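You operate a simulated robot arm through the tools that you are given. There is no shell and no other tool. Be economical: measure what you need, move in short steps, check, and stop when the job is done.

You are at the controls of a simulated two-armed robot. One attempt, no reset.

TASK
Put one of the camera lens from the gauging bench top in the grey tray there. Take the bar light marked "blue" from the middle deck of the kit trolley and put it on the top of the red scrap mat. Take the steel pail from the lower shelf of the grey shelving and put it on the corner of stand 5. Push the right dial rack door shut. Fetch the green tin and set it on the shelf under the tooling bench. Put the green brush on the tooling bench top away on the tool bench top. Take the white filter pad and put it on the upper deck of the packing trolley. Open the right tank door, take the white filter from the oil bench top and leave it on the cupboard under the wash tank and shut the door again. Do these in any order. Set down upright: steel pail, green tin, white filter.
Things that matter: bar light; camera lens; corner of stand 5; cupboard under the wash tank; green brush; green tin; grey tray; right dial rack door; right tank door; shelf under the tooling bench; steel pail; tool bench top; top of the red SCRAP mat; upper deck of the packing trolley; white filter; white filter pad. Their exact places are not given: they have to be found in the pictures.

Only the result counts: the job must be done as asked and must still hold three seconds after the hand-in. Knocking over, shifting, dropping, spilling or breaking anything else fails it.

THE ROBOT
Two 6-joint arms with two-finger parallel grippers on one trunk, on a base that drives. Base frame: it is fixed to the floor where the robot stands at the start and does not move with it; the origin is under the middle of the robot, x ahead of it, y to its left, z up; the surface under the hand at the start is at about z = 800. Lengths are in mm, angles in rad, forces in N, time in s.
The left shoulder is at the start at [280, 185, 1055], the right one opposite. With the tool pointing down near the work surface each hand reaches from about 560 to 940 mm from the robot's upright axis, wherever it stands, measured 20 degrees to its own side. Places, roughly: bar light [1500, 8750, 500]; camera lens [750, 500, 750]; corner of stand 5 (29x21 cm) [3660, 4520, 700]; cupboard under the wash tank [-1000, 2200, 100]; green brush (10x5x7 cm) [-800, 6300, 900]; green tin [-1250, 6750, 1000]; grey tray [500, 250, 750]; right dial rack door [3200, 8400, 300]; right tank door [-800, 2400, 400]; shelf under the tooling bench [-1000, 6900, 200]; steel pail [2250, 8750, 500]; tool bench top (34x23 cm) [4440, 8820, 900]; top of the red SCRAP mat (23x18 cm) [1140, 4060, 800]; upper deck of the packing trolley [-900, 900, 700]; white filter (10x9x12 cm) [-1200, 3400, 800]; white filter pad (16x16x6 cm) [700, 4100, 800]. Payload 1.57 kg a hand.
Tool frame (each hand has its own): the origin (TCP) lies between the finger pads and is the grasp point; the fingertips stand 30 mm ahead of it; z points along the fingers, y is the line along which they close. The gripper opens to 80 mm. The fingers are 17 mm wide and 12 mm thick; the gripper's body (40 by 82 mm) begins 80 mm behind the TCP.
Orientation is that of the tool frame in the base frame, as a unit quaternion [w, x, y, z]. With the fingers straight down and closing along the base's y, the tool's x points along the base's -x, its y along +y and its z along -z.

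THE INTERFACE
- The arms move only by the tool move_arm. It takes "left_deltas", "right_deltas" or both (then of equal length, played together; a hand with none holds still); each is a list of rows, each a list of 7 numbers: the shift along the base's x, y, z in units of 250 mm (1.0 is 250 mm), then the turn, a rotation vector about the base's x, y, z in units of 90 degrees (1.0 is 90 degrees), then the opening, from 0 (shut) to 1 (fully open). In form: [[x, y, z, rx, ry, rz, fingers], ...]. A call has 1 to 8 rows; each row is the pose to reach, as a shift and turn from the pose commanded when the call began. A call with a number of a shift or a turn outside -1 to 1 is refused whole. Rows are played at 5 a second. More than 50 mm and 0.15 rad between two rows, or a gripper value outside its range, and nothing of the call is played. A pose out of reach is approached as far as the arm can. The call stops where the force on the tool passes 40 N (or 10 N more than at its start, if that is more) or the arm is blocked; 0.2 s more then pass. Each finger travels about 153 mm/s and halts on what it meets, pressing with about 38 N; the grip force reading is that of the motor and also rises with nothing between the fingers. The clock runs only during rows and for 0.2 s after the last one: add rows that repeat a pose to give the fingers time. It gives the time, the measured TCP pose, the force on the tool (base axes), the opening and the grip force at its end, in the units of the frame above (readings bear some noise), with the torque about the TCP (base axes, N m) and any sound that the robot's microphone picked up.
- Cameras (640 x 400 px; columns grow to the right, rows downward): "scene" is now at [214.6, 49.5, 1489.7]; the picture's right is [0.67, -0.74, 0.00], its down [-0.59, -0.54, -0.60] and it looks along [0.44, 0.40, -0.80] (base axes); focal length 251 px, centre (320, 200). "left" rides on the left gripper at [72, 6, -122] in its tool frame; the picture's right is [-0.09, 1.00, 0.00], its down [-0.84, -0.08, -0.54] and it looks along [-0.54, -0.05, 0.84] (tool axes); focal length 238 px, centre (320, 200). "right" rides on the right gripper at [72, -7, -122] in its tool frame; the picture's right is [0.09, 1.00, 0.00], its down [-0.84, 0.08, -0.54] and it looks along [-0.54, 0.05, 0.84] (tool axes); focal length 238 px, centre (320, 200).
- capture(camera): a new picture of that camera. No time passes.
- raise_lower(by): slides the trunk up (or, below 0, down) by that many mm; the arms and the scene camera ride with it, the base frame stays. It gives what a move gives, with no picture.
- steer(legs): drives the robot by 1 to 6 legs, each [ahead, turn to the left] in mm and rad, along the robot's own axes; the way and the turn of a leg run together, so that a leg with both is an arc; at most 1500 mm and 3.142 rad a leg. The arms and the cameras ride along, it lands a little off, and it stops where it bumps. It gives what a move gives.
- pan_tilt(pan, tilt): turns the head with the scene camera to pan (to the left, within 1.501 rad either way) and tilt (down, from -0.506 to 1.204), counted from straight ahead of the robot. It gives what a move gives.
- locate(camera, pixels): there is no depth. For up to 12 entries [column, row, z] of the newest picture of that camera ("zoom" is the newest enlarged one), the place [x, y] in the base frame at which the ray of that pixel passes the height z, good to about 3 mm. No time passes.
- inspect(camera, box): a new picture of the part [left, top, right, bottom] of that camera's present view, enlarged. No time passes.
- close_job(): hands the job in; it is judged then, once.

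Keep the steps short. Do not move on a guess: measure, check each grasp and each placing, and mend mistakes. In all there are 329 turns and 214 pictures (those below and enlarged ones count). Leave the grippers open and the arms clear of the work at the hand-in unless told otherwise, and finish with a single line.

The tools are called after "Emit:" as name(argument=value, ...) on one line, values as JSON. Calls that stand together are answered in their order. move_arm: Moves the arms, as the interface text tells. Its arguments: {"type":"object","properties":{"left_deltas":{"type":"array","items":{"type":"array","items":{"type":"number"}}},"right_deltas":{"type":"array","items":{"type":"array","items":{"type":"number"}}}},"required":[]} The other tools are called the same way: raise_lower (by) slides the trunk up or down; steer (legs) drives the base; pan_tilt (pan, tilt) turns the head that bears the scene camera; capture (camera) takes a picture; locate (camera, pixels) gives the place at which the rays of pixels pass given heights; inspect (camera, box) takes an enlarged picture of a part of a camera's view; close_job () hands the job in.

At the start:

```text
clock: 0.0
left_eef_pos: [368.8, 457.8, 1157.7]
left_orientation: [0.0, 0.0, 1.0, -0.001]
left_ft_force: [-0.1, 0.9, -0.1]
left_wrist_torque: [0.03, -0.01, -0.01]
left_gripper_width: 80.0
left_finger_force: 0.0
right_eef_pos: [564.6, 111.7, 1061.8]
right_orientation: [0.0, 0.0, 1.0, 0.0]
right_ft_force: [0.7, 0.1, -1.0]
right_wrist_torque: [0.01, -0.02, 0.02]
right_gripper_width: 80.1
right_finger_force: 0.0
trunk travel left (down, up): [-750.0, 240.0]
robot x, y, heading: [-1.7, 1.1, -0.001]
head pan, tilt: [0.74, 0.929]
```

scene: 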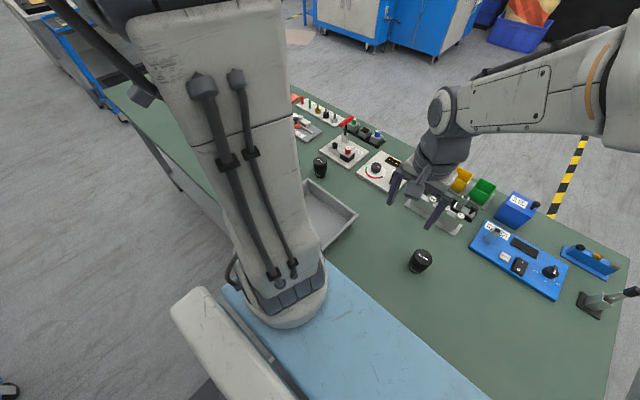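
right: 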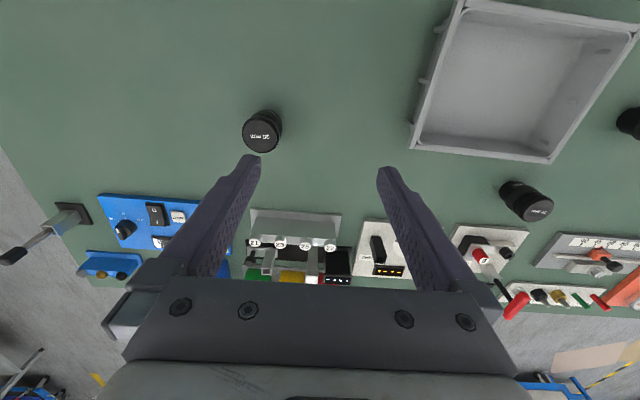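
left: 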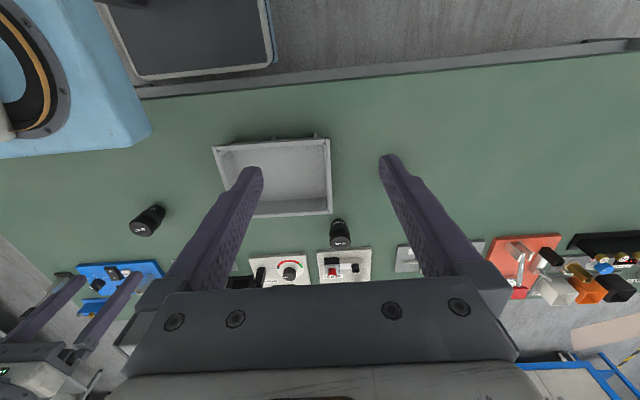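

I see two camera lenses (scene 420,260 and 320,167) and the tray. I'll measure them from several cameras to get heights.

Emit:
locate(camera="right", pixels=[[262, 130, 800], [262, 130, 860], [540, 208, 800], [540, 208, 860], [415, 150, 800], [548, 160, 800], [462, 5, 800], [635, 35, 800]])

Emit:
locate(camera="left", pixels=[[140, 228, 800], [140, 228, 860], [340, 240, 800], [340, 240, 860], [213, 147, 800], [330, 140, 800], [333, 212, 800], [255, 217, 800]])

Emit:
locate(camera="scene", pixels=[[420, 255, 800], [420, 255, 860], [320, 162, 800], [320, 162, 860], [357, 214, 800], [310, 182, 800]])

Emit:
inspect(camera="right", box=[200, 80, 640, 260])

```text
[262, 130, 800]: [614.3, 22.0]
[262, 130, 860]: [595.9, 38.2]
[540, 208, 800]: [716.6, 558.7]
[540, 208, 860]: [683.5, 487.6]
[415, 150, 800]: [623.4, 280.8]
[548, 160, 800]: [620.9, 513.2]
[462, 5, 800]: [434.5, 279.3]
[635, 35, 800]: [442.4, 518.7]
```

```text
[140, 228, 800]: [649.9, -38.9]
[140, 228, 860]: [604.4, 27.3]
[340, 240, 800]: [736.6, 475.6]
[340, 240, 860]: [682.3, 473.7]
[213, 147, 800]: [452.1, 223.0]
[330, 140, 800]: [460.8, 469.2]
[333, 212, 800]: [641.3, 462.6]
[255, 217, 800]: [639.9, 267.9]
```

```text
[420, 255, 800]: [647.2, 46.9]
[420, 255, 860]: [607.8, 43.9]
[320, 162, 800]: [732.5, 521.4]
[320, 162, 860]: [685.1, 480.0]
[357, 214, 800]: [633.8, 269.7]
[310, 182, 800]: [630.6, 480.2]
```

```text
1.45 times, centred on (420, 170) of right
```

zoom: 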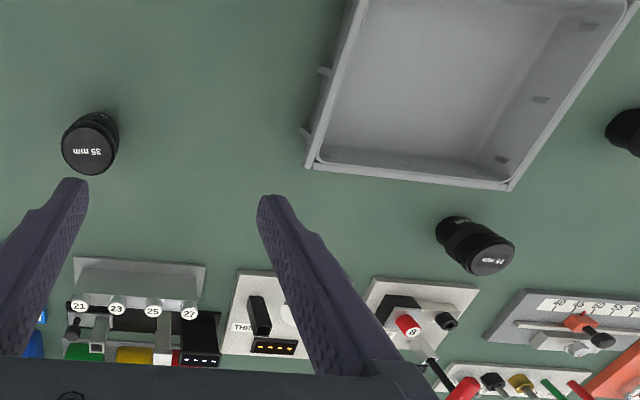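

The lenses' tops are at z≈862: 35 mm one at about (602,38), the other at (685,480). The left hand can reach the second and the tray. Move the left hand towards it, staying high.

Emit:
move_arm(left_deltas=[[0.16, 0.01, -0.09, 0, 0, 0, 1], [0.32, 0.02, -0.18, 0, 0, 0, 1], [0.48, 0.03, -0.27, 0, 0, 0, 1], [0.64, 0.05, -0.36, 0, 0, 0, 1], [0.8, 0.06, -0.45, 0, 0, 0, 1], [0.96, 0.08, -0.54, 0, 0, 0, 1]])

Emit:
capture(camera="left")

```text
clock: 1.4
left_eef_pos: [606.6, 477.7, 1023.0]
left_orientation: [0.0, 0.0, 1.0, -0.001]
left_ft_force: [-0.4, 0.1, -0.5]
left_wrist_torque: [0.03, -0.01, 0.02]
left_gripper_width: 80.0
left_finger_force: 0.1
right_eef_pos: [564.5, 113.4, 1060.8]
right_orientation: [0.0, 0.0, 1.0, 0.0]
right_ft_force: [-0.1, 0.2, 0.7]
right_wrist_torque: [-0.03, -0.01, 0.01]
right_gripper_width: 80.1
right_finger_force: 0.1
trunk travel left (down, up): [-750.0, 240.0]
robot x, y, heading: [-1.2, 0.1, 0.004]
head pan, tilt: [0.74, 0.929]
```

```text
209 pictures are left
```

left: 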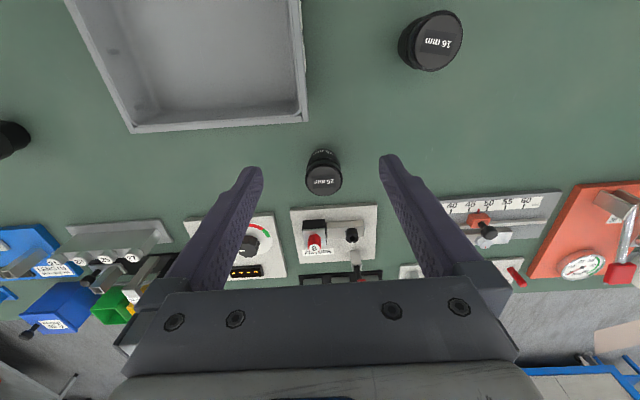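

Now three lenses seen (35, 25, 16 mm). Measure the 25 mm one and the tray.

Emit:
locate(camera="left", pixels=[[324, 181, 855], [324, 181, 865], [306, 181, 860], [343, 181, 860], [323, 155, 800], [130, 130, 840], [308, 120, 840], [140, 105, 805], [298, 98, 805], [297, 210, 800], [375, 208, 800], [355, 235, 850]])

Emit:
inspect(camera="left", box=[220, 100, 420, 225])

```text
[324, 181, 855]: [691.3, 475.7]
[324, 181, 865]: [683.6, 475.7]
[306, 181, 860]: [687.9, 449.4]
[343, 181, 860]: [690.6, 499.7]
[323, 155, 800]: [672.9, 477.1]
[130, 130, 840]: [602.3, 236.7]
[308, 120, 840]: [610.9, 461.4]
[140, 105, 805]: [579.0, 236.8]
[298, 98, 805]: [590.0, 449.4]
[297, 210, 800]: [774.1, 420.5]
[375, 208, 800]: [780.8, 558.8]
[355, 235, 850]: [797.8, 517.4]
```

```text
3.20 times, centred on (320, 162) of left
```

zoom: 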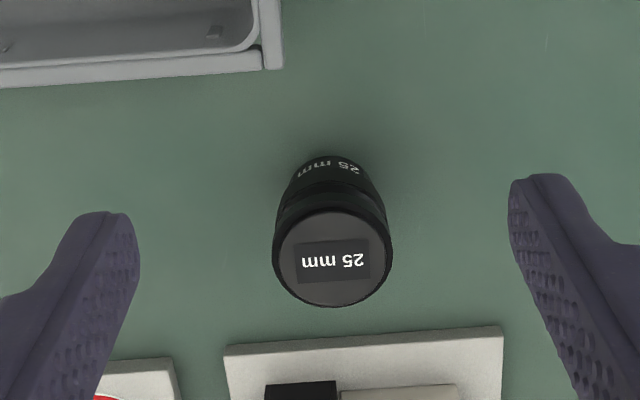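

Lens at (688,476), about 50 mm wide. Descend over it to z≈838 and close.

Emit:
move_arm(left_deltas=[[0.11, 0, -0.13, 0, 0, 0, 1], [0.22, 0, -0.27, 0, 0, 0, 1], [0.32, -0.005, -0.4, 0, 0, 0, 1], [0.32, -0.005, -0.57, 0, 0, 0, 1], [0.32, -0.005, -0.74, 0, 0, 0, 1], [0.32, -0.005, -0.74, 0, 0, 0, 0], [0.32, -0.005, -0.74, 0, 0, 0, 0], [0.32, -0.005, -0.74, 0, 0, 0, 0]])

Emit:
capture(camera="left")

```text
clock: 3.2
left_eef_pos: [690.5, 476.8, 838.6]
left_orientation: [0.0, 0.0, 1.0, 0.0]
left_ft_force: [-0.1, 0.1, -0.5]
left_wrist_torque: [0.01, -0.02, 0.02]
left_gripper_width: 48.5
left_finger_force: 37.8
right_eef_pos: [564.6, 112.1, 1060.7]
right_orientation: [0.0, -0.001, 1.0, 0.0]
right_ft_force: [0.0, 1.4, 0.8]
right_wrist_torque: [-0.01, 0.02, 0.03]
right_gripper_width: 80.1
right_finger_force: 0.0
trunk travel left (down, up): [-750.0, 240.0]
robot x, y, heading: [-3.5, 0.8, -0.003]
head pan, tilt: [0.74, 0.929]
```

```text
207 pictures are left
```

left: 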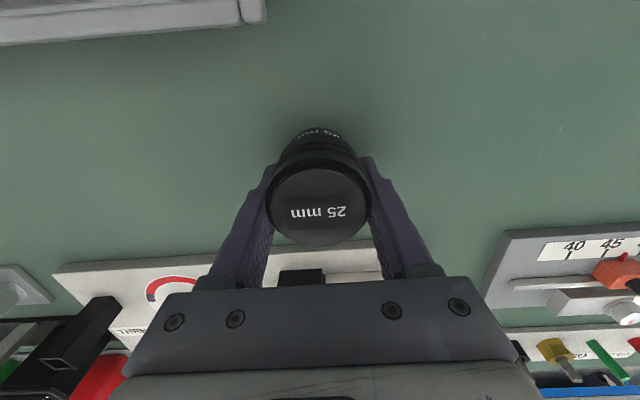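

Gripped at 48.5 mm. Lift 100 mm and carry over the tray at about (530,350).

Emit:
move_arm(left_deltas=[[0, 0, 0.2, 0, 0, 0, 0], [0, 0, 0.4, 0, 0, 0, 0], [-0.13, -0.1, 0.4, 0, 0, 0, 0], [-0.26, -0.2, 0.4, 0, 0, 0, 0], [-0.39, -0.3, 0.4, 0, 0, 0, 0], [-0.52, -0.4, 0.4, 0, 0, 0, 0], [-0.64, -0.49, 0.4, 0, 0, 0, 0]])

Emit:
capture(camera="left")

```text
clock: 4.8
left_eef_pos: [526.2, 355.1, 936.3]
left_orientation: [0.0, 0.0, 1.0, 0.0]
left_ft_force: [-0.2, 1.3, -0.1]
left_wrist_torque: [-0.02, 0.03, -0.03]
left_gripper_width: 0.0
left_finger_force: 21.2
right_eef_pos: [563.8, 112.1, 1061.6]
right_orientation: [0.0, 0.0, 1.0, 0.001]
right_ft_force: [0.0, -0.6, -0.4]
right_wrist_torque: [-0.02, 0.03, 0.03]
right_gripper_width: 80.1
right_finger_force: 0.1
trunk travel left (down, up): [-750.0, 240.0]
robot x, y, heading: [-0.3, -0.1, -0.002]
head pan, tilt: [0.74, 0.929]
```

```text
206 pictures are left
```

left: 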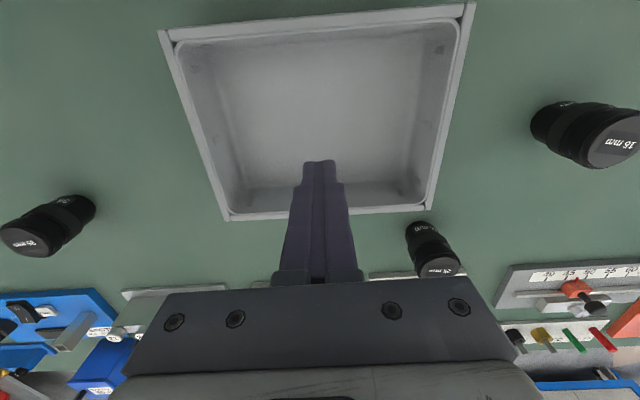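

The lens slipped out and still stands where it was. Re-measure it and the tray.

Emit:
inspect(camera="left", box=[380, 200, 500, 290])

Emit:
locate(camera="left", pixels=[[438, 268, 860], [462, 268, 860], [412, 268, 860], [422, 226, 800], [228, 218, 830], [425, 210, 830], [160, 32, 830], [475, 5, 830], [240, 205, 805], [410, 195, 805]])

Emit:
capture(camera="scene")

```text
4.44 times, centred on (440, 245) of left
```

zoom: 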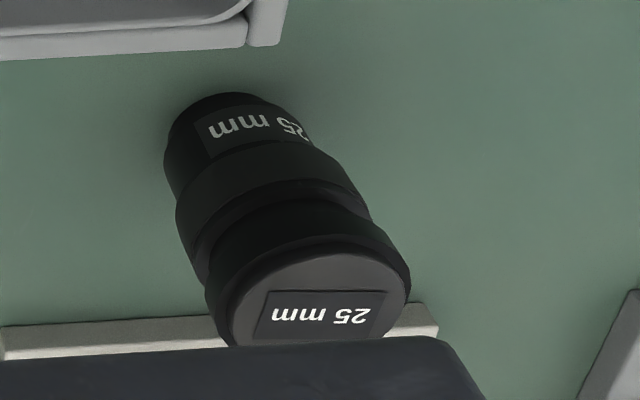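

```text
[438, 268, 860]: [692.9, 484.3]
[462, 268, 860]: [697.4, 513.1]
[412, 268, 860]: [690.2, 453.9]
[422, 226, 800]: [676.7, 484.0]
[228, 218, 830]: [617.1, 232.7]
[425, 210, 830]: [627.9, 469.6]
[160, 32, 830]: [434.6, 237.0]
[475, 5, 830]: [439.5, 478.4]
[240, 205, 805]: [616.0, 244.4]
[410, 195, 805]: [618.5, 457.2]
```

```text
204 pictures are left
```

scene: 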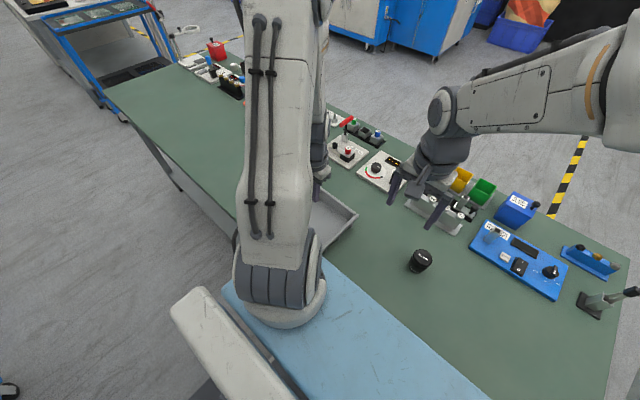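

The lens is stepped, narrow at the base, so I'll grip a bit lower and more centred, then lift slowly. Back over (691,482).

Emit:
move_arm(left_deltas=[[0.13, 0.1, 0, 0, 0, 0, 1], [0.26, 0.2, 0, 0, 0, 0, 1], [0.39, 0.3, 0, 0, 0, 0, 1], [0.52, 0.4, 0, 0, 0, 0, 1], [0.65, 0.51, 0, 0, 0, 0, 1], [0.65, 0.51, -0.14, 0, 0, 0, 1], [0.65, 0.51, -0.28, 0, 0, 0, 1], [0.65, 0.51, -0.41, 0, 0, 0, 1]])

Emit:
capture(camera="left")

```text
clock: 6.6
left_eef_pos: [691.2, 479.5, 836.4]
left_orientation: [0.0, -0.001, 1.0, 0.001]
left_ft_force: [0.1, 0.3, 0.6]
left_wrist_torque: [0.01, -0.04, -0.01]
left_gripper_width: 79.8
left_finger_force: 0.1
right_eef_pos: [564.0, 112.9, 1061.1]
right_orientation: [0.0, 0.0, 1.0, 0.0]
right_ft_force: [-0.6, -0.7, 0.0]
right_wrist_torque: [0.04, 0.01, 0.01]
right_gripper_width: 80.0
right_finger_force: 0.1
trunk travel left (down, up): [-750.0, 240.0]
robot x, y, heading: [-0.2, 0.9, -0.004]
head pan, tilt: [0.74, 0.929]
```

```text
203 pictures are left
```

left: 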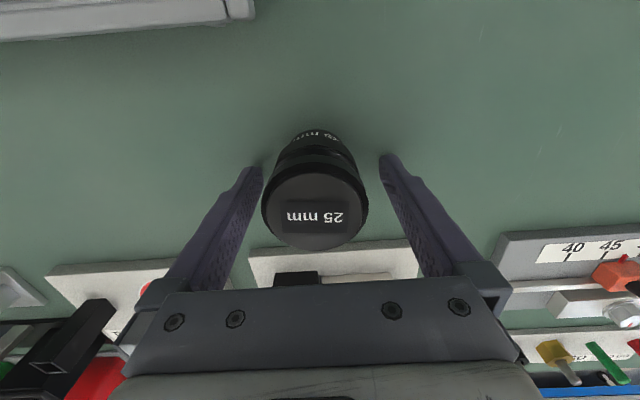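

The lens axis sits ~6 mm nearer (x≈685) than the TCP: that explains the slip. Shift, close, then lift slowly.

Emit:
move_arm(left_deltas=[[-0.024, -0.008, 0, 0, 0, 0, 1], [-0.024, -0.008, 0, 0, 0, 0, 1], [-0.024, -0.008, 0, 0, 0, 0, 0], [-0.024, -0.008, 0, 0, 0, 0, 0], [-0.024, -0.008, 0, 0, 0, 0, 0], [-0.024, -0.008, 0.04, 0, 0, 0, 0], [-0.024, -0.008, 0.1, 0, 0, 0, 0], [-0.024, -0.008, 0.18, 0, 0, 0, 0]])

Emit:
capture(camera="left")

```text
clock: 8.4
left_eef_pos: [686.1, 479.2, 881.0]
left_orientation: [-0.001, 0.001, 1.0, 0.0]
left_ft_force: [0.7, 1.8, -2.2]
left_wrist_torque: [0.05, -0.03, -0.01]
left_gripper_width: 47.9
left_finger_force: 38.3
right_eef_pos: [563.8, 113.5, 1061.7]
right_orientation: [0.0, 0.0, 1.0, 0.0]
right_ft_force: [0.0, 0.0, 0.2]
right_wrist_torque: [-0.02, 0.01, -0.01]
right_gripper_width: 80.1
right_finger_force: 0.1
trunk travel left (down, up): [-750.0, 240.0]
robot x, y, heading: [-1.6, -0.8, -0.005]
head pan, tilt: [0.74, 0.929]
```

```text
202 pictures are left
```

left: 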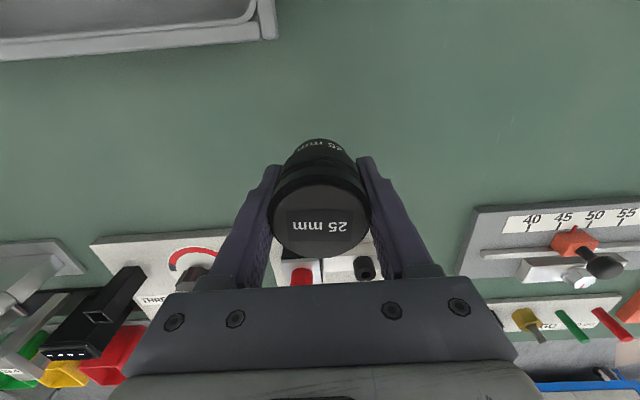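

Lens held. Raise a little more and carry to the tray's middle (531,352).

Emit:
move_arm(left_deltas=[[0, 0, 0.16, 0, 0, 0, 0], [-0.12, -0.1, 0.16, 0, 0, 0, 0], [-0.24, -0.2, 0.16, 0, 0, 0, 0], [-0.37, -0.3, 0.16, 0, 0, 0, 0], [-0.5, -0.4, 0.16, 0, 0, 0, 0], [-0.62, -0.5, 0.16, 0, 0, 0, 0], [-0.62, -0.5, 0.02, 0, 0, 0, 0], [-0.62, -0.5, -0.11, 0, 0, 0, 0]])

Emit:
capture(camera="left")

```text
clock: 10.2
left_eef_pos: [529.5, 355.0, 851.3]
left_orientation: [0.001, 0.0, 1.0, 0.0]
left_ft_force: [-0.5, 0.8, -0.9]
left_wrist_torque: [0.03, -0.02, -0.02]
left_gripper_width: 47.8
left_finger_force: 37.9
right_eef_pos: [564.6, 113.1, 1060.9]
right_orientation: [0.0, 0.0, 1.0, 0.0]
right_ft_force: [0.7, -0.3, 1.2]
right_wrist_torque: [0.01, 0.0, -0.02]
right_gripper_width: 80.0
right_finger_force: 0.0
trunk travel left (down, up): [-750.0, 240.0]
robot x, y, heading: [-3.2, 1.2, -0.002]
head pan, tilt: [0.74, 0.929]
```

```text
201 pictures are left
```

left: 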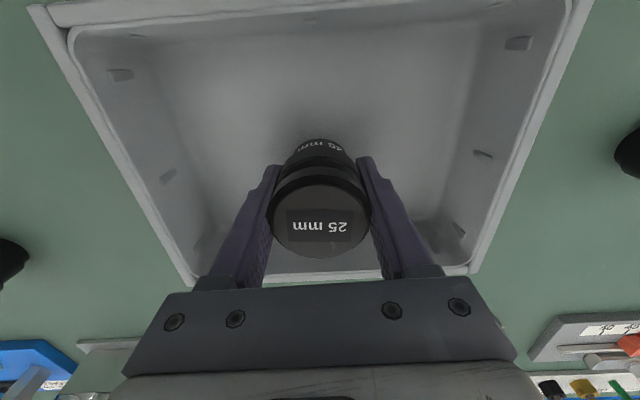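

Inside the tray. Lower a few mm until contact.

Emit:
move_arm(left_deltas=[[0, 0, -0.016, 0, 0, 0, 0], [0, 0, -0.024, 0, 0, 0, 0], [0, 0, -0.032, 0, 0, 0, 0], [0, 0, -0.04, 0, 0, 0, 0]])

```text
clock: 11.2
left_eef_pos: [531.0, 353.2, 842.8]
left_orientation: [0.0, 0.0, 1.0, 0.0]
left_ft_force: [-0.5, -0.7, -2.8]
left_wrist_torque: [-0.01, 0.0, 0.0]
left_gripper_width: 47.9
left_finger_force: 38.5
right_eef_pos: [563.9, 112.6, 1060.6]
right_orientation: [0.0, 0.0, 1.0, 0.0]
right_ft_force: [0.6, 0.8, 0.0]
right_wrist_torque: [0.01, 0.01, -0.03]
right_gripper_width: 80.0
right_finger_force: 0.1
trunk travel left (down, up): [-750.0, 240.0]
robot x, y, heading: [-2.0, -1.8, -0.002]
head pan, tilt: [0.74, 0.929]
```

Emit:
move_arm(left_deltas=[[0, 0, -0.01, 0, 0, 0, 0], [0, 0, -0.016, 0, 0, 0, 0], [0, 0, -0.016, 0, 0, 0, 0]])

```text
clock: 12.0
left_eef_pos: [529.9, 353.5, 839.4]
left_orientation: [0.0, 0.0, 1.0, 0.001]
left_ft_force: [0.6, -6.8, 29.3]
left_wrist_torque: [-0.35, 0.06, 0.14]
left_gripper_width: 48.2
left_finger_force: 37.9
right_eef_pos: [563.0, 110.9, 1061.8]
right_orientation: [0.0, 0.0, 1.0, 0.0]
right_ft_force: [-0.2, 0.3, -0.4]
right_wrist_torque: [-0.01, 0.02, 0.01]
right_gripper_width: 80.1
right_finger_force: 0.1
trunk travel left (down, up): [-750.0, 240.0]
robot x, y, heading: [3.1, 0.4, 0.003]
head pan, tilt: [0.74, 0.929]
```

Contact (29 N). Open slowly and rise.

Emit:
move_arm(left_deltas=[[0, 0, 0.004, 0, 0, 0, 0.7], [0, 0, 0.008, 0, 0, 0, 0.9], [0, 0, 0.06, 0, 0, 0, 1], [0, 0, 0.2, 0, 0, 0, 1], [0, 0, 0.38, 0, 0, 0, 1], [0, 0, 0.56, 0, 0, 0, 1], [0, 0, 0.74, 0, 0, 0, 1], [0, 0, 0.92, 0, 0, 0, 1]])

Emit:
capture(camera="left")

```text
clock: 13.8
left_eef_pos: [527.3, 355.3, 1067.3]
left_orientation: [0.0, 0.001, 1.0, 0.0]
left_ft_force: [0.2, 0.9, -0.4]
left_wrist_torque: [-0.03, 0.01, 0.02]
left_gripper_width: 80.1
left_finger_force: 0.0
right_eef_pos: [564.5, 112.9, 1060.7]
right_orientation: [0.0, 0.001, 1.0, 0.0]
right_ft_force: [-0.2, -0.5, 0.2]
right_wrist_torque: [-0.02, -0.01, -0.01]
right_gripper_width: 80.1
right_finger_force: 0.0
trunk travel left (down, up): [-750.0, 240.0]
robot x, y, heading: [-2.8, -0.4, -0.003]
head pan, tilt: [0.74, 0.929]
```

```text
200 pictures are left
```

left: 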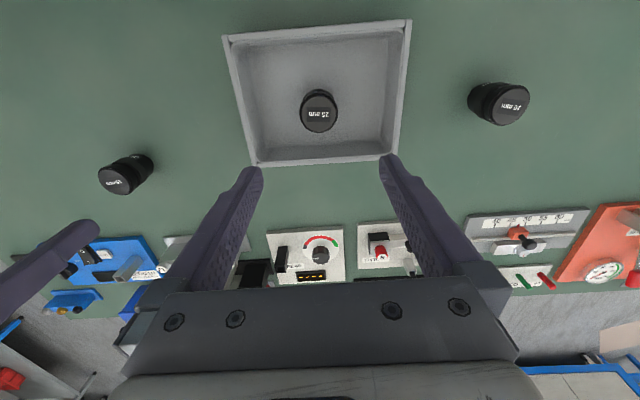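

Lens stands in the tray. Now look around with the head.

Emit:
pan_tilt(pan=1.4, tilt=0.35)

Emit:
capture(camera="scene")

Emit:
pan_tilt(pan=0.5, tilt=0.35)

Emit:
capture(camera="scene")

```text
clock: 14.8
left_eef_pos: [527.0, 356.4, 1067.1]
left_orientation: [-0.001, -0.001, 1.0, 0.0]
left_ft_force: [0.5, -0.5, -1.1]
left_wrist_torque: [0.01, 0.0, 0.01]
left_gripper_width: 80.0
left_finger_force: 0.0
right_eef_pos: [564.7, 113.5, 1060.8]
right_orientation: [0.0, -0.001, 1.0, 0.001]
right_ft_force: [0.9, -0.1, 0.0]
right_wrist_torque: [0.0, 0.01, -0.01]
right_gripper_width: 80.3
right_finger_force: 0.1
trunk travel left (down, up): [-750.0, 240.0]
robot x, y, heading: [0.2, -3.1, -0.003]
head pan, tilt: [1.4, 0.351]
```

```text
199 pictures are left
```

scene: 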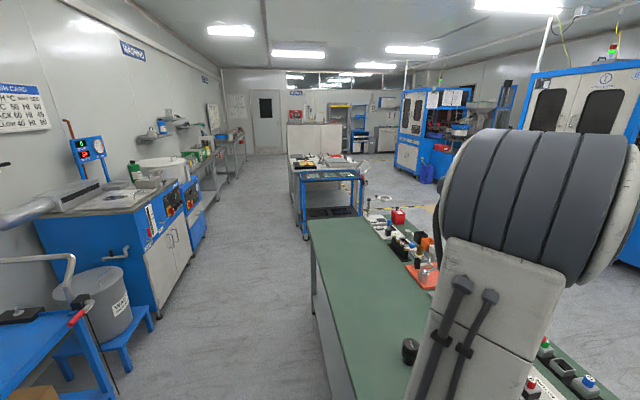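

```text
clock: 16.0
left_eef_pos: [527.4, 354.9, 1066.3]
left_orientation: [-0.001, 0.0, 1.0, -0.001]
left_ft_force: [0.3, 0.3, 0.4]
left_wrist_torque: [0.03, 0.03, -0.02]
left_gripper_width: 80.1
left_finger_force: 0.0
right_eef_pos: [563.7, 112.6, 1062.1]
right_orientation: [-0.001, 0.001, 1.0, 0.0]
right_ft_force: [0.0, -0.5, -0.4]
right_wrist_torque: [0.01, -0.01, 0.05]
right_gripper_width: 80.0
right_finger_force: 0.0
trunk travel left (down, up): [-750.0, 240.0]
robot x, y, heading: [1.7, 2.1, -0.001]
head pan, tilt: [0.499, 0.351]
```

```text
198 pictures are left
```

scene: 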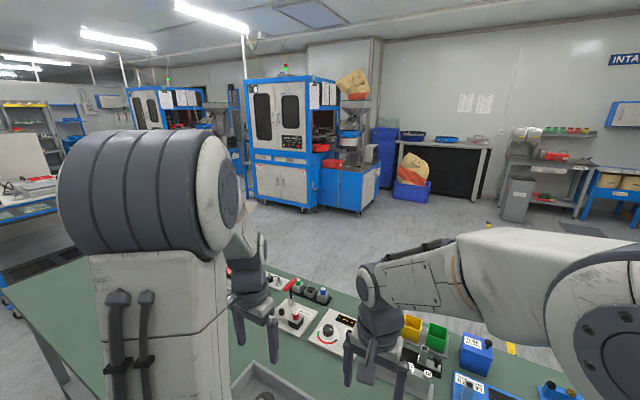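

Aisle runs north (y) between the wash wall and benches. Raise the trunk, tuck the hands narrower, then drive.

Emit:
raise_lower(by=150)

Emit:
move_arm(left_deltas=[[0, -0.1, 0, 0, 0, 0, 1], [0.02, -0.2, 0, 0, 0, 0, 1], [0.04, -0.3, 0, 0, 0, 0, 1], [0.06, -0.4, 0, 0, 0, 0, 1], [0.08, -0.5, 0, 0, 0, 0, 1], [0.08, -0.5, 0, 0, 0, 0, 1]], right_deltas=[[0, -0.19, 0, 0, 0, 0, 1], [0, -0.38, 0, 0, 0, 0, 1], [0, -0.57, 0, 0, 0, 0, 1], [0, -0.76, 0, 0, 0, 0, 1], [0, -0.95, 0, 0, 0, 0, 1], [0, -1.0, 0, 0, 0, 0, 1]])

Emit:
pan_tilt(pan=1.5, tilt=0.75)

Emit:
capture(camera="scene")

```text
clock: 17.8
left_eef_pos: [529.4, 355.5, 1217.0]
left_orientation: [-0.001, 0.0, 1.0, 0.0]
left_ft_force: [0.3, -0.5, 0.3]
left_wrist_torque: [0.02, -0.02, 0.0]
left_gripper_width: 80.2
left_finger_force: 0.1
right_eef_pos: [563.7, 113.0, 1210.2]
right_orientation: [-0.001, 0.0, 1.0, 0.0]
right_ft_force: [-0.9, -0.1, 0.0]
right_wrist_torque: [0.03, 0.02, 0.0]
right_gripper_width: 79.8
right_finger_force: 0.0
trunk travel left (down, up): [-900.0, 90.0]
robot x, y, heading: [2.9, -0.5, -0.002]
head pan, tilt: [0.499, 0.351]
```

```text
clock: 19.2
left_eef_pos: [546.7, 230.1, 1217.4]
left_orientation: [0.0, 0.0, 1.0, 0.0]
left_ft_force: [-1.5, -0.7, -0.6]
left_wrist_torque: [0.0, 0.01, 0.0]
left_gripper_width: 80.0
left_finger_force: 0.0
right_eef_pos: [563.9, -137.9, 1210.7]
right_orientation: [0.0, 0.0, 1.0, 0.001]
right_ft_force: [-0.1, -0.2, -0.3]
right_wrist_torque: [-0.02, -0.01, 0.0]
right_gripper_width: 80.1
right_finger_force: 0.0
trunk travel left (down, up): [-900.0, 90.0]
robot x, y, heading: [-0.2, -1.3, -0.002]
head pan, tilt: [0.499, 0.351]
```

```text
clock: 20.5
left_eef_pos: [546.5, 229.6, 1216.3]
left_orientation: [-0.001, 0.001, 1.0, -0.001]
left_ft_force: [0.0, -0.2, 0.0]
left_wrist_torque: [-0.01, -0.02, 0.04]
left_gripper_width: 79.7
left_finger_force: 0.1
right_eef_pos: [562.8, -136.9, 1210.7]
right_orientation: [0.0, -0.001, 1.0, 0.0]
right_ft_force: [0.7, 0.6, 0.2]
right_wrist_torque: [-0.02, 0.01, 0.02]
right_gripper_width: 79.7
right_finger_force: 0.0
trunk travel left (down, up): [-900.0, 90.0]
robot x, y, heading: [-2.6, -1.1, 0.002]
head pan, tilt: [1.499, 0.75]
```

```text
197 pictures are left
```

scene: 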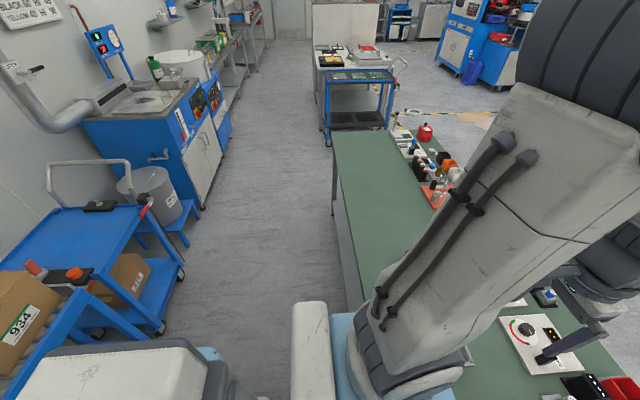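

Measure the floor and obstacle edges.

Emit:
locate(camera="scene", pixels=[[165, 332, 0], [183, 280, 0], [203, 205, 0], [192, 245, 0], [228, 150, 0], [330, 145, 0], [330, 75, 800], [380, 70, 850], [333, 140, 800], [360, 300, 800], [150, 210, 700], [0, 260, 700]])

```text
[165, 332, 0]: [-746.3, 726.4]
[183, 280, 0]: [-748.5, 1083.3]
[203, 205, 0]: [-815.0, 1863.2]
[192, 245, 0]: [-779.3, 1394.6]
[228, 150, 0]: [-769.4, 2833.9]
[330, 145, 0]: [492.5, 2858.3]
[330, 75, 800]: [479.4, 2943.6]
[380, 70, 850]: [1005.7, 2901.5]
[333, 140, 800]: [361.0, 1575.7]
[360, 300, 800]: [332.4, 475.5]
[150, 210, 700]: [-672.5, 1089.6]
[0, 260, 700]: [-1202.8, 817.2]
```

Emit:
locate(camera="scene", pixels=[[95, 290, 700], [88, 330, 700], [25, 375, 700], [185, 265, 150], [163, 325, 150], [60, 380, 300], [345, 305, 800], [320, 310, 900]])

Emit:
pan_tilt(pan=1.5, tilt=1.2)

Emit:
capture(camera="scene")

```text
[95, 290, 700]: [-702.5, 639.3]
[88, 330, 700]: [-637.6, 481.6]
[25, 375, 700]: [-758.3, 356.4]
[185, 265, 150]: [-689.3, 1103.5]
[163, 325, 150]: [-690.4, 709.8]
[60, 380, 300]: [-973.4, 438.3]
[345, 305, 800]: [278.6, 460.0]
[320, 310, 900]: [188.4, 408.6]
```

```text
clock: 21.4
left_eef_pos: [546.9, 230.1, 1216.9]
left_orientation: [0.0, 0.0, 1.0, 0.0]
left_ft_force: [0.1, -0.1, 0.2]
left_wrist_torque: [0.01, -0.03, 0.0]
left_gripper_width: 80.0
left_finger_force: 0.2
right_eef_pos: [563.3, -136.7, 1210.9]
right_orientation: [0.0, 0.0, 1.0, 0.0]
right_ft_force: [-1.0, -0.7, -0.2]
right_wrist_torque: [0.02, 0.02, 0.01]
right_gripper_width: 79.8
right_finger_force: 0.2
trunk travel left (down, up): [-900.0, 90.0]
robot x, y, heading: [1.2, 0.2, 0.0]
head pan, tilt: [1.499, 1.201]
```

```text
196 pictures are left
```

scene: 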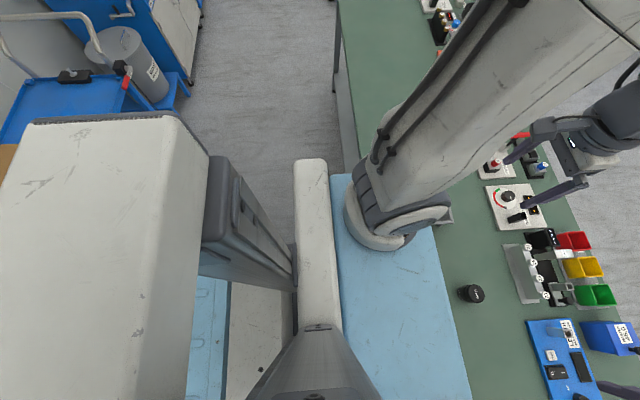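

Back up 130 mm, then turn left in place.

Emit:
steer(legs=[[-130, 0], [0, 0.8], [0, 0.77]])

Emit:
pan_tilt(pan=0, tilt=0.6)

Emit:
capture(camera="scene")

```text
clock: 26.8
left_eef_pos: [-360.4, 546.8, 1217.2]
left_orientation: [-0.001, -0.706, 0.708, -0.001]
left_ft_force: [-0.2, -0.2, -0.1]
left_wrist_torque: [0.0, 0.01, 0.0]
left_gripper_width: 80.1
left_finger_force: 0.0
right_eef_pos: [7.3, 562.6, 1210.4]
right_orientation: [0.0, -0.706, 0.708, 0.0]
right_ft_force: [0.1, -0.2, 0.6]
right_wrist_torque: [0.0, -0.01, -0.03]
right_gripper_width: 80.0
right_finger_force: 0.1
trunk travel left (down, up): [-900.0, 90.0]
robot x, y, heading: [-130.6, -0.2, 1.569]
head pan, tilt: [1.499, 1.201]
```

```text
clock: 28.4
left_eef_pos: [-360.7, 547.4, 1216.9]
left_orientation: [-0.001, -0.706, 0.709, -0.001]
left_ft_force: [-0.3, -0.4, 0.1]
left_wrist_torque: [0.0, 0.02, -0.01]
left_gripper_width: 80.1
left_finger_force: 0.1
right_eef_pos: [6.8, 563.6, 1210.7]
right_orientation: [0.0, -0.705, 0.709, 0.0]
right_ft_force: [0.1, 0.2, 0.0]
right_wrist_torque: [0.0, 0.0, 0.0]
right_gripper_width: 79.9
right_finger_force: 0.0
trunk travel left (down, up): [-900.0, 90.0]
robot x, y, heading: [-130.6, -0.2, 1.565]
head pan, tilt: [0.0, 0.6]
```

```text
195 pictures are left
```

scene: 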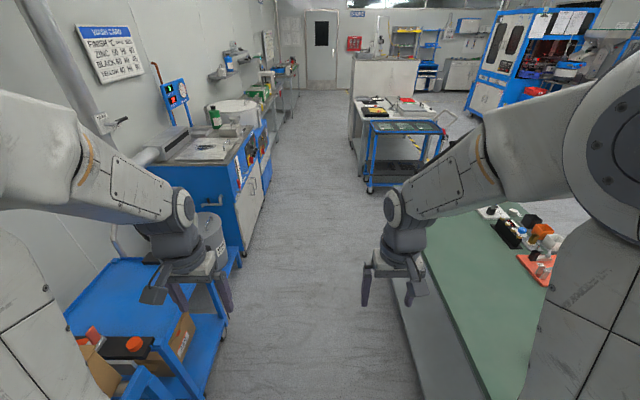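

Clear. Drive north to y≈2300 and turn to face the tank (west).

Emit:
steer(legs=[[1300, 0], [900, 0]])

Emit:
pan_tilt(pan=1.3, tilt=0.7)

Emit:
capture(camera="scene")

```text
clock: 39.2
left_eef_pos: [-345.1, 2748.1, 1217.0]
left_orientation: [0.001, -0.706, 0.708, 0.0]
left_ft_force: [0.2, 0.2, -0.4]
left_wrist_torque: [0.0, 0.01, -0.03]
left_gripper_width: 80.1
left_finger_force: 0.0
right_eef_pos: [24.0, 2762.4, 1211.3]
right_orientation: [0.0, -0.706, 0.708, 0.0]
right_ft_force: [-0.2, 0.2, 0.6]
right_wrist_torque: [0.0, 0.02, 0.03]
right_gripper_width: 80.2
right_finger_force: 0.0
trunk travel left (down, up): [-900.0, 90.0]
robot x, y, heading: [-118.7, 2200.0, 1.568]
head pan, tilt: [0.0, 0.6]
```

```text
clock: 40.7
left_eef_pos: [-343.1, 2746.6, 1217.0]
left_orientation: [-0.001, -0.706, 0.708, -0.001]
left_ft_force: [0.3, 0.5, -0.4]
left_wrist_torque: [0.01, 0.0, -0.01]
left_gripper_width: 80.2
left_finger_force: 0.1
right_eef_pos: [24.1, 2762.2, 1211.1]
right_orientation: [0.001, -0.706, 0.708, -0.001]
right_ft_force: [-0.1, 0.3, -0.7]
right_wrist_torque: [-0.01, 0.0, 0.04]
right_gripper_width: 80.2
right_finger_force: 0.1
trunk travel left (down, up): [-900.0, 90.0]
robot x, y, heading: [-115.5, 2201.0, 1.566]
head pan, tilt: [1.3, 0.7]
```

```text
194 pictures are left
```

scene: 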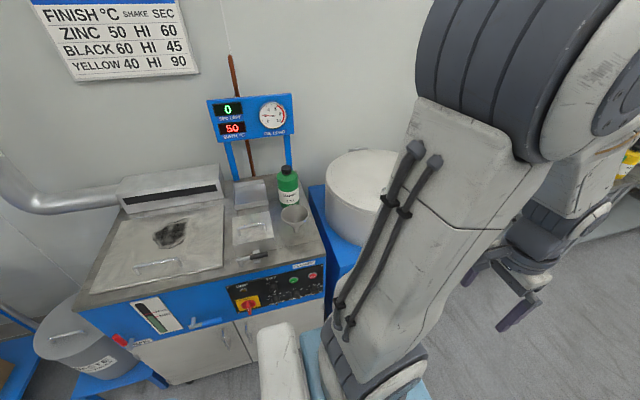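

Turn to face west, back off to x≈100, and lower-look at the doors.

Emit:
steer(legs=[[0, 0.8], [0, 0.77], [-250, 0]])

Emit:
pan_tilt(pan=0, tilt=0.85)

Emit:
capture(camera="scene")

```text
clock: 46.7
left_eef_pos: [-409.7, 1968.8, 1216.7]
left_orientation: [0.0, 1.0, 0.003, 0.0]
left_ft_force: [-0.4, -0.6, 0.1]
left_wrist_torque: [-0.02, 0.0, -0.02]
left_gripper_width: 79.8
left_finger_force: 0.0
right_eef_pos: [-429.0, 2336.2, 1211.0]
right_orientation: [0.0, 1.0, 0.002, 0.0]
right_ft_force: [0.2, 0.0, 0.0]
right_wrist_torque: [0.01, -0.04, 0.04]
right_gripper_width: 80.0
right_finger_force: 0.1
trunk travel left (down, up): [-900.0, 90.0]
robot x, y, heading: [132.8, 2200.9, -3.134]
head pan, tilt: [1.3, 0.7]
```

```text
clock: 48.1
left_eef_pos: [-409.4, 1967.6, 1215.8]
left_orientation: [0.0, 1.0, 0.002, 0.0]
left_ft_force: [0.5, -0.4, 0.5]
left_wrist_torque: [-0.02, -0.04, -0.03]
left_gripper_width: 80.0
left_finger_force: 0.0
right_eef_pos: [-428.4, 2336.3, 1211.0]
right_orientation: [0.0, 1.0, 0.003, 0.0]
right_ft_force: [-0.6, -0.9, 0.1]
right_wrist_torque: [-0.01, -0.03, 0.01]
right_gripper_width: 79.8
right_finger_force: 0.1
trunk travel left (down, up): [-900.0, 90.0]
robot x, y, heading: [135.6, 2201.0, -3.135]
head pan, tilt: [0.0, 0.85]
```

```text
193 pictures are left
```

scene: 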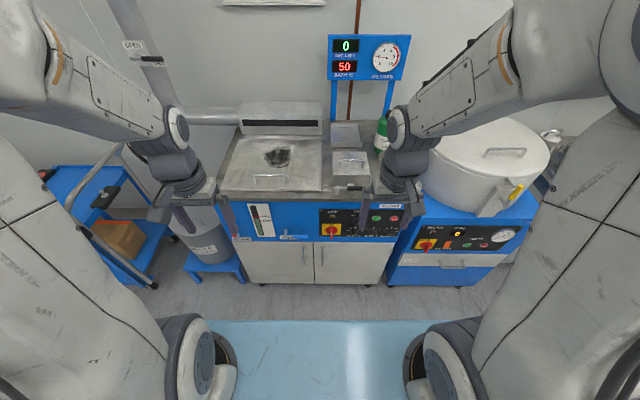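

Emit:
inspect(camera="scene", box=[220, 180, 420, 305])

Emit:
locate(camera="scene", pixels=[[246, 284, 0], [387, 284, 0], [237, 240, 850], [400, 240, 850], [237, 238, 500]])

```text
3.20 times, centred on (320, 242) of scene
```

zoom: 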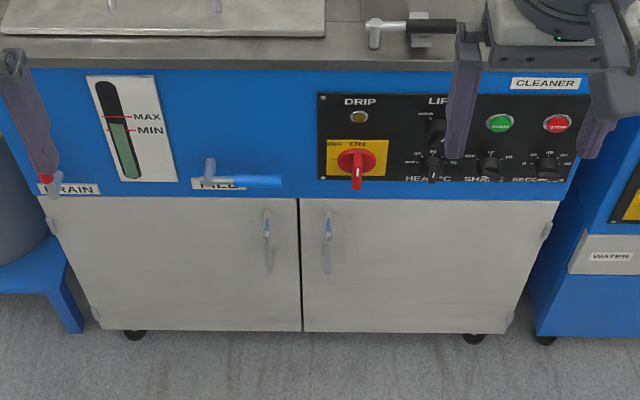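

```text
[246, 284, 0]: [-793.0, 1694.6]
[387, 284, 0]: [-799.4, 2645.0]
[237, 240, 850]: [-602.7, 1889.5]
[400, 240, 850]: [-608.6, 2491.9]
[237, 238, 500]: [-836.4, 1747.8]
```

Measure the right door's handle and edges in the door plane.

Emit:
locate(camera="zoom", pixels=[[328, 212, 450], [328, 212, 500], [328, 275, 300], [328, 275, 400], [303, 200, 500], [558, 200, 500], [303, 330, 100], [512, 330, 100], [300, 330, 50], [548, 230, 400], [548, 230, 450]])

Emit:
raise_lower(by=-480)

Emit:
capture(camera="scene")

```text
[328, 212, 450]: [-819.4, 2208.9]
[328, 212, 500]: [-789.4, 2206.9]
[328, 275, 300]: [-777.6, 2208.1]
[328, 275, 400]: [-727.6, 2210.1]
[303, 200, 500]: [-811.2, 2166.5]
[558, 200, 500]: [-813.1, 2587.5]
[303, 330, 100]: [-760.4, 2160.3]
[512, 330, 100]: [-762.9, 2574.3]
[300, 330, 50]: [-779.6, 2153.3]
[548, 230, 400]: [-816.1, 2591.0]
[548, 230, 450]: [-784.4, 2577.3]
```

```text
refused: -480 is not a number from -400 to 400
```

```text
191 pictures are left
```

scene: 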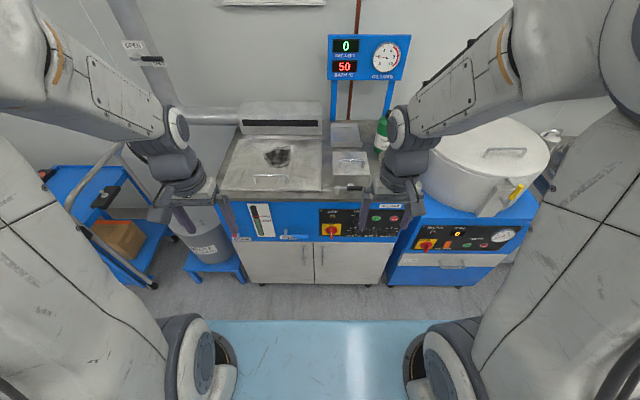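

Emit:
raise_lower(by=-400)

Emit:
move_arm(right_deltas=[[0.1, 0, 0, 0, 0.09, 0, 0.6], [0.15, 0, 0, 0, 0.18, 0, 0.6], [0.2, 0, 0, 0, 0.27, 0, 0.6], [0.2, 0, 0, 0, 0.36, 0, 0.6], [0.2, 0, 0, 0, 0.45, 0, 0.6], [0.2, 0, 0, 0, 0.54, 0, 0.6], [0.2, 0, 0, 0, 0.63, 0, 0.6], [0.2, 0, 0, 0, 0.72, 0, 0.6]])

Emit:
move_arm(right_deltas=[[0, 0, -0.1, 0, 0.09, 0, 0.6], [0, -0.1, -0.2, 0, 0.18, 0, 0.6], [0, -0.2, -0.3, 0, 0.28, 0, 0.6], [0, -0.3, -0.4, 0, 0.28, 0, 0.6], [0, -0.4, -0.5, 0, 0.28, 0, 0.6], [0, -0.5, -0.6, 0, 0.28, 0, 0.6]])

Emit:
capture(camera="right")

Emit:
capture(camera="scene")

```text
clock: 52.0
left_eef_pos: [-410.4, 1967.4, 817.3]
left_orientation: [0.0, 1.0, 0.002, 0.001]
left_ft_force: [0.6, 0.5, 0.0]
left_wrist_torque: [0.01, 0.0, 0.01]
left_gripper_width: 80.0
left_finger_force: 0.0
right_eef_pos: [-429.9, 2336.9, 810.6]
right_orientation: [0.001, 1.0, 0.003, -0.001]
right_ft_force: [0.4, -0.6, 0.6]
right_wrist_torque: [-0.01, 0.03, -0.02]
right_gripper_width: 80.1
right_finger_force: 0.1
trunk travel left (down, up): [-500.0, 490.0]
robot x, y, heading: [133.0, 2200.2, -3.135]
head pan, tilt: [0.0, 0.85]
```

```text
clock: 53.8
left_eef_pos: [-410.6, 1968.7, 815.7]
left_orientation: [0.0, 1.0, 0.003, -0.001]
left_ft_force: [0.8, -0.3, 0.4]
left_wrist_torque: [-0.01, -0.03, 0.0]
left_gripper_width: 80.0
left_finger_force: 0.1
right_eef_pos: [-464.9, 2241.9, 976.9]
right_orientation: [-0.002, 0.844, 0.002, -0.536]
right_ft_force: [0.1, 0.7, 0.4]
right_wrist_torque: [0.0, 0.01, 0.06]
right_gripper_width: 48.0
right_finger_force: 0.0
right hand out of reach, approached as far as the arm can: row 2, 3, 4, 5, 6, 7, 8
trunk travel left (down, up): [-500.0, 490.0]
robot x, y, heading: [135.4, 2201.6, -3.133]
head pan, tilt: [0.0, 0.85]
```

```text
refused: row 3 steps farther than a row can; nothing moved
```

```text
190 pictures are left
```

right: 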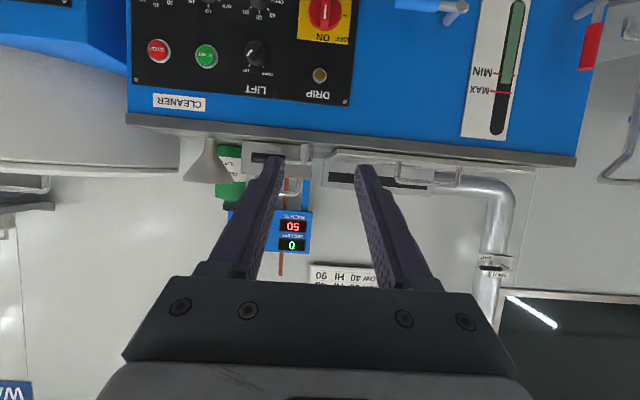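

```text
189 pictures are left
```

scene: 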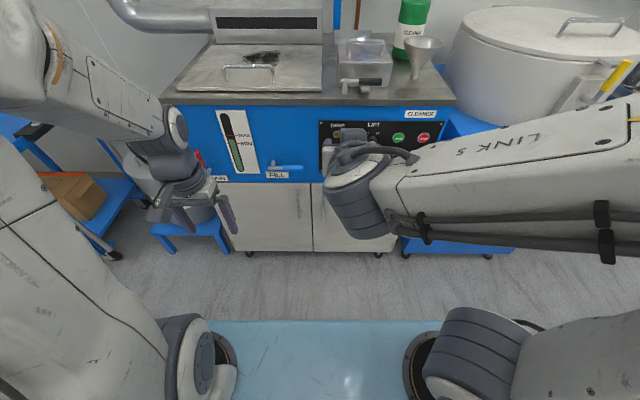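

The arm went to its near limit. Extend forward while finishing the turn and lowering.

Emit:
move_arm(right_deltas=[[-0.12, 0, 0, 0, 0.04, 0, 0.6], [-0.24, 0, 0, 0, 0.08, 0, 0.6], [-0.36, 0, -0.08, 0, 0.12, 0, 0.6], [-0.44, -0.05, -0.2, 0, 0.16, 0, 0.6], [-0.5, -0.1, -0.34, 0, 0.2, 0, 0.6], [-0.5, -0.2, -0.48, 0, 0.24, 0, 0.6], [-0.5, -0.3, -0.62, 0, 0.28, 0, 0.6], [-0.5, -0.4, -0.76, 0, 0.28, 0, 0.6]])

Emit:
capture(camera="right")

Emit:
capture(camera="scene")

```text
clock: 55.6
left_eef_pos: [-410.0, 1968.8, 816.8]
left_orientation: [0.0, 1.0, 0.002, 0.0]
left_ft_force: [0.1, 0.6, 1.0]
left_wrist_torque: [-0.04, 0.01, -0.01]
left_gripper_width: 79.8
left_finger_force: 0.0
right_eef_pos: [-604.6, 2114.7, 800.4]
right_orientation: [-0.007, 0.708, 0.003, -0.706]
right_ft_force: [-0.2, 0.8, 0.8]
right_wrist_torque: [0.01, -0.03, 0.02]
right_gripper_width: 47.9
right_finger_force: 0.0
right hand out of reach, approached as far as the arm can: row 6, 7, 8
trunk travel left (down, up): [-500.0, 490.0]
robot x, y, heading: [133.7, 2200.7, -3.132]
head pan, tilt: [0.0, 0.85]
```

```text
188 pictures are left
```

right: 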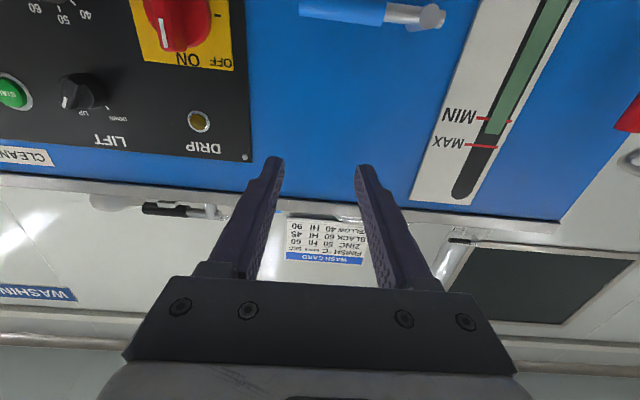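

```text
187 pictures are left
```

scene: 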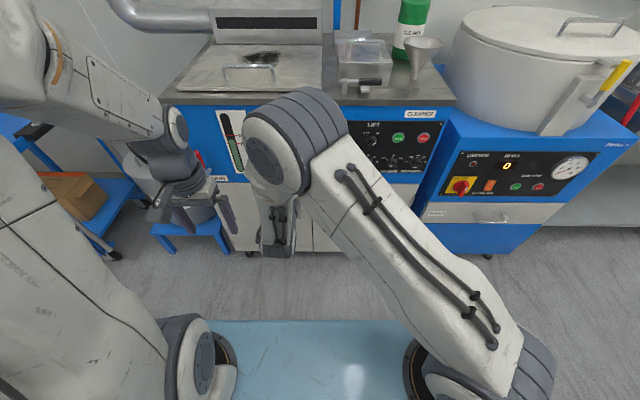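

Horizontal hand works near shoulder height, so lower the trunk instead.

Emit:
raise_lower(by=-380)

Emit:
capture(camera="right")

Emit:
capture(camera="scene")

```text
clock: 59.2
left_eef_pos: [-411.0, 1967.7, 436.2]
left_orientation: [0.0, 1.0, 0.003, 0.001]
left_ft_force: [0.7, 1.5, -0.4]
left_wrist_torque: [-0.01, -0.03, -0.01]
left_gripper_width: 79.9
left_finger_force: 0.1
right_eef_pos: [-605.1, 2114.8, 420.5]
right_orientation: [-0.008, 0.708, 0.003, -0.706]
right_ft_force: [-0.2, 0.0, -0.2]
right_wrist_torque: [0.0, 0.01, -0.01]
right_gripper_width: 48.0
right_finger_force: 0.1
trunk travel left (down, up): [-120.0, 870.0]
robot x, y, heading: [136.0, 2202.2, -3.136]
head pan, tilt: [0.0, 0.85]
```

```text
186 pictures are left
```

right: 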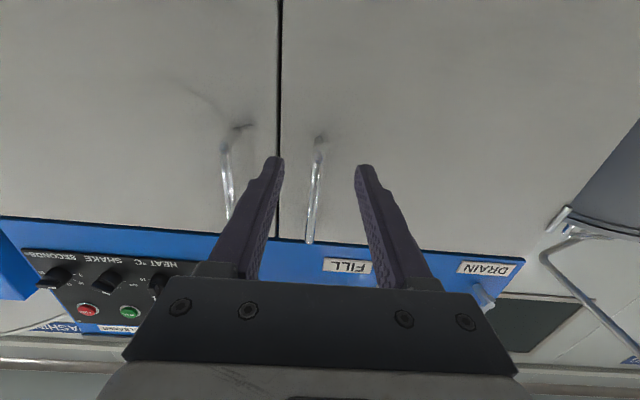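

```text
185 pictures are left
```

scene: 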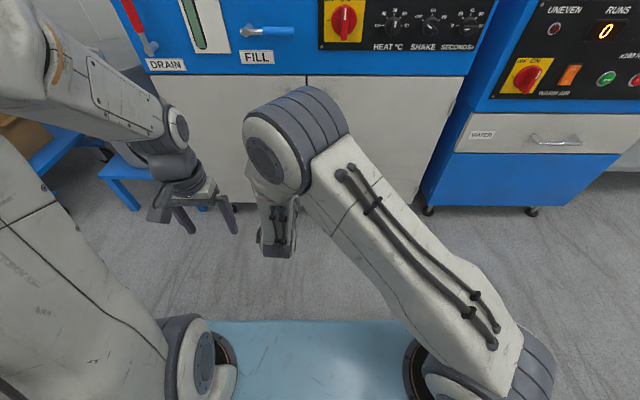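

Emit:
locate(camera="right", pixels=[[240, 127, 434], [223, 150, 460], [230, 215, 540], [230, 215, 550], [280, 225, 580], [278, 100, 400]])

Emit:
inspect(camera="right", box=[180, 100, 380, 250])

```text
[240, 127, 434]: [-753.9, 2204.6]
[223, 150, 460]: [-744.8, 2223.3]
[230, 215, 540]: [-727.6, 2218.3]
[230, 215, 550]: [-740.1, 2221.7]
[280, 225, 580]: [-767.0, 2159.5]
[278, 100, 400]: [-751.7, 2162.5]
```

```text
2.67 times, centred on (280, 175) of right
```

zoom: 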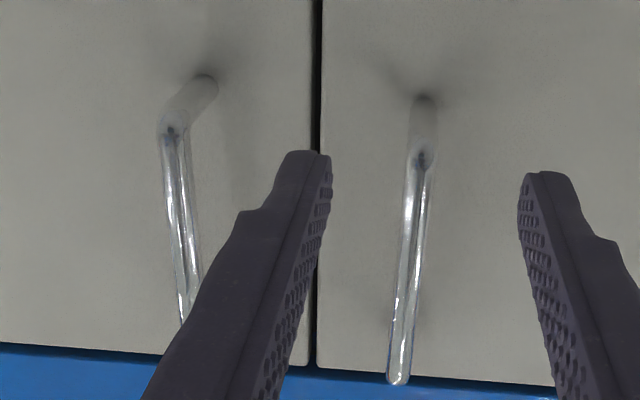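

Handle bar of the right door: at y≈2214, z≈446–540, x≈-722. Bring the hand in front of it.

Emit:
move_arm(right_deltas=[[0, 0.1, 0.06, 0, 0, 0, 0.6], [0, 0.2, 0.12, 0, 0, 0, 0.6], [0, 0.3, 0.2, 0, 0, 0, 0.6], [0, 0.4, 0.28, 0, 0, 0, 0.6]])

Emit:
capture(camera="right")

```text
clock: 60.2
left_eef_pos: [-410.3, 1968.4, 436.0]
left_orientation: [-0.001, 1.0, 0.002, -0.001]
left_ft_force: [-0.3, 0.1, -0.2]
left_wrist_torque: [0.01, 0.0, 0.01]
left_gripper_width: 80.0
left_finger_force: 0.0
right_eef_pos: [-608.8, 2206.2, 498.5]
right_orientation: [-0.009, 0.709, 0.005, -0.705]
right_ft_force: [0.3, -0.8, 0.2]
right_wrist_torque: [0.0, 0.0, 0.02]
right_gripper_width: 48.0
right_finger_force: 0.0
right hand out of reach, approached as far as the arm can: row 1, 2, 3, 4
trunk travel left (down, up): [-120.0, 870.0]
robot x, y, heading: [133.4, 2202.6, -3.133]
head pan, tilt: [0.0, 0.85]
```

```text
183 pictures are left
```

right: 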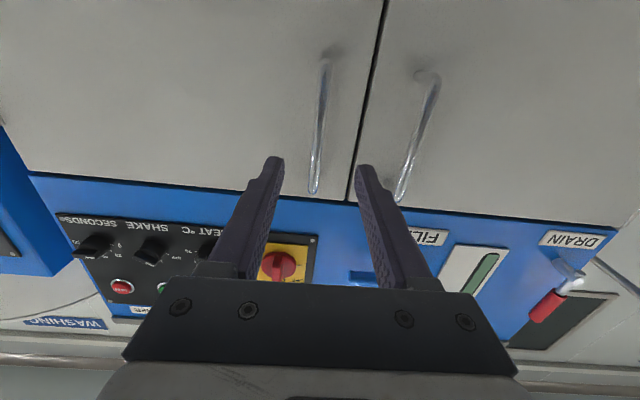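

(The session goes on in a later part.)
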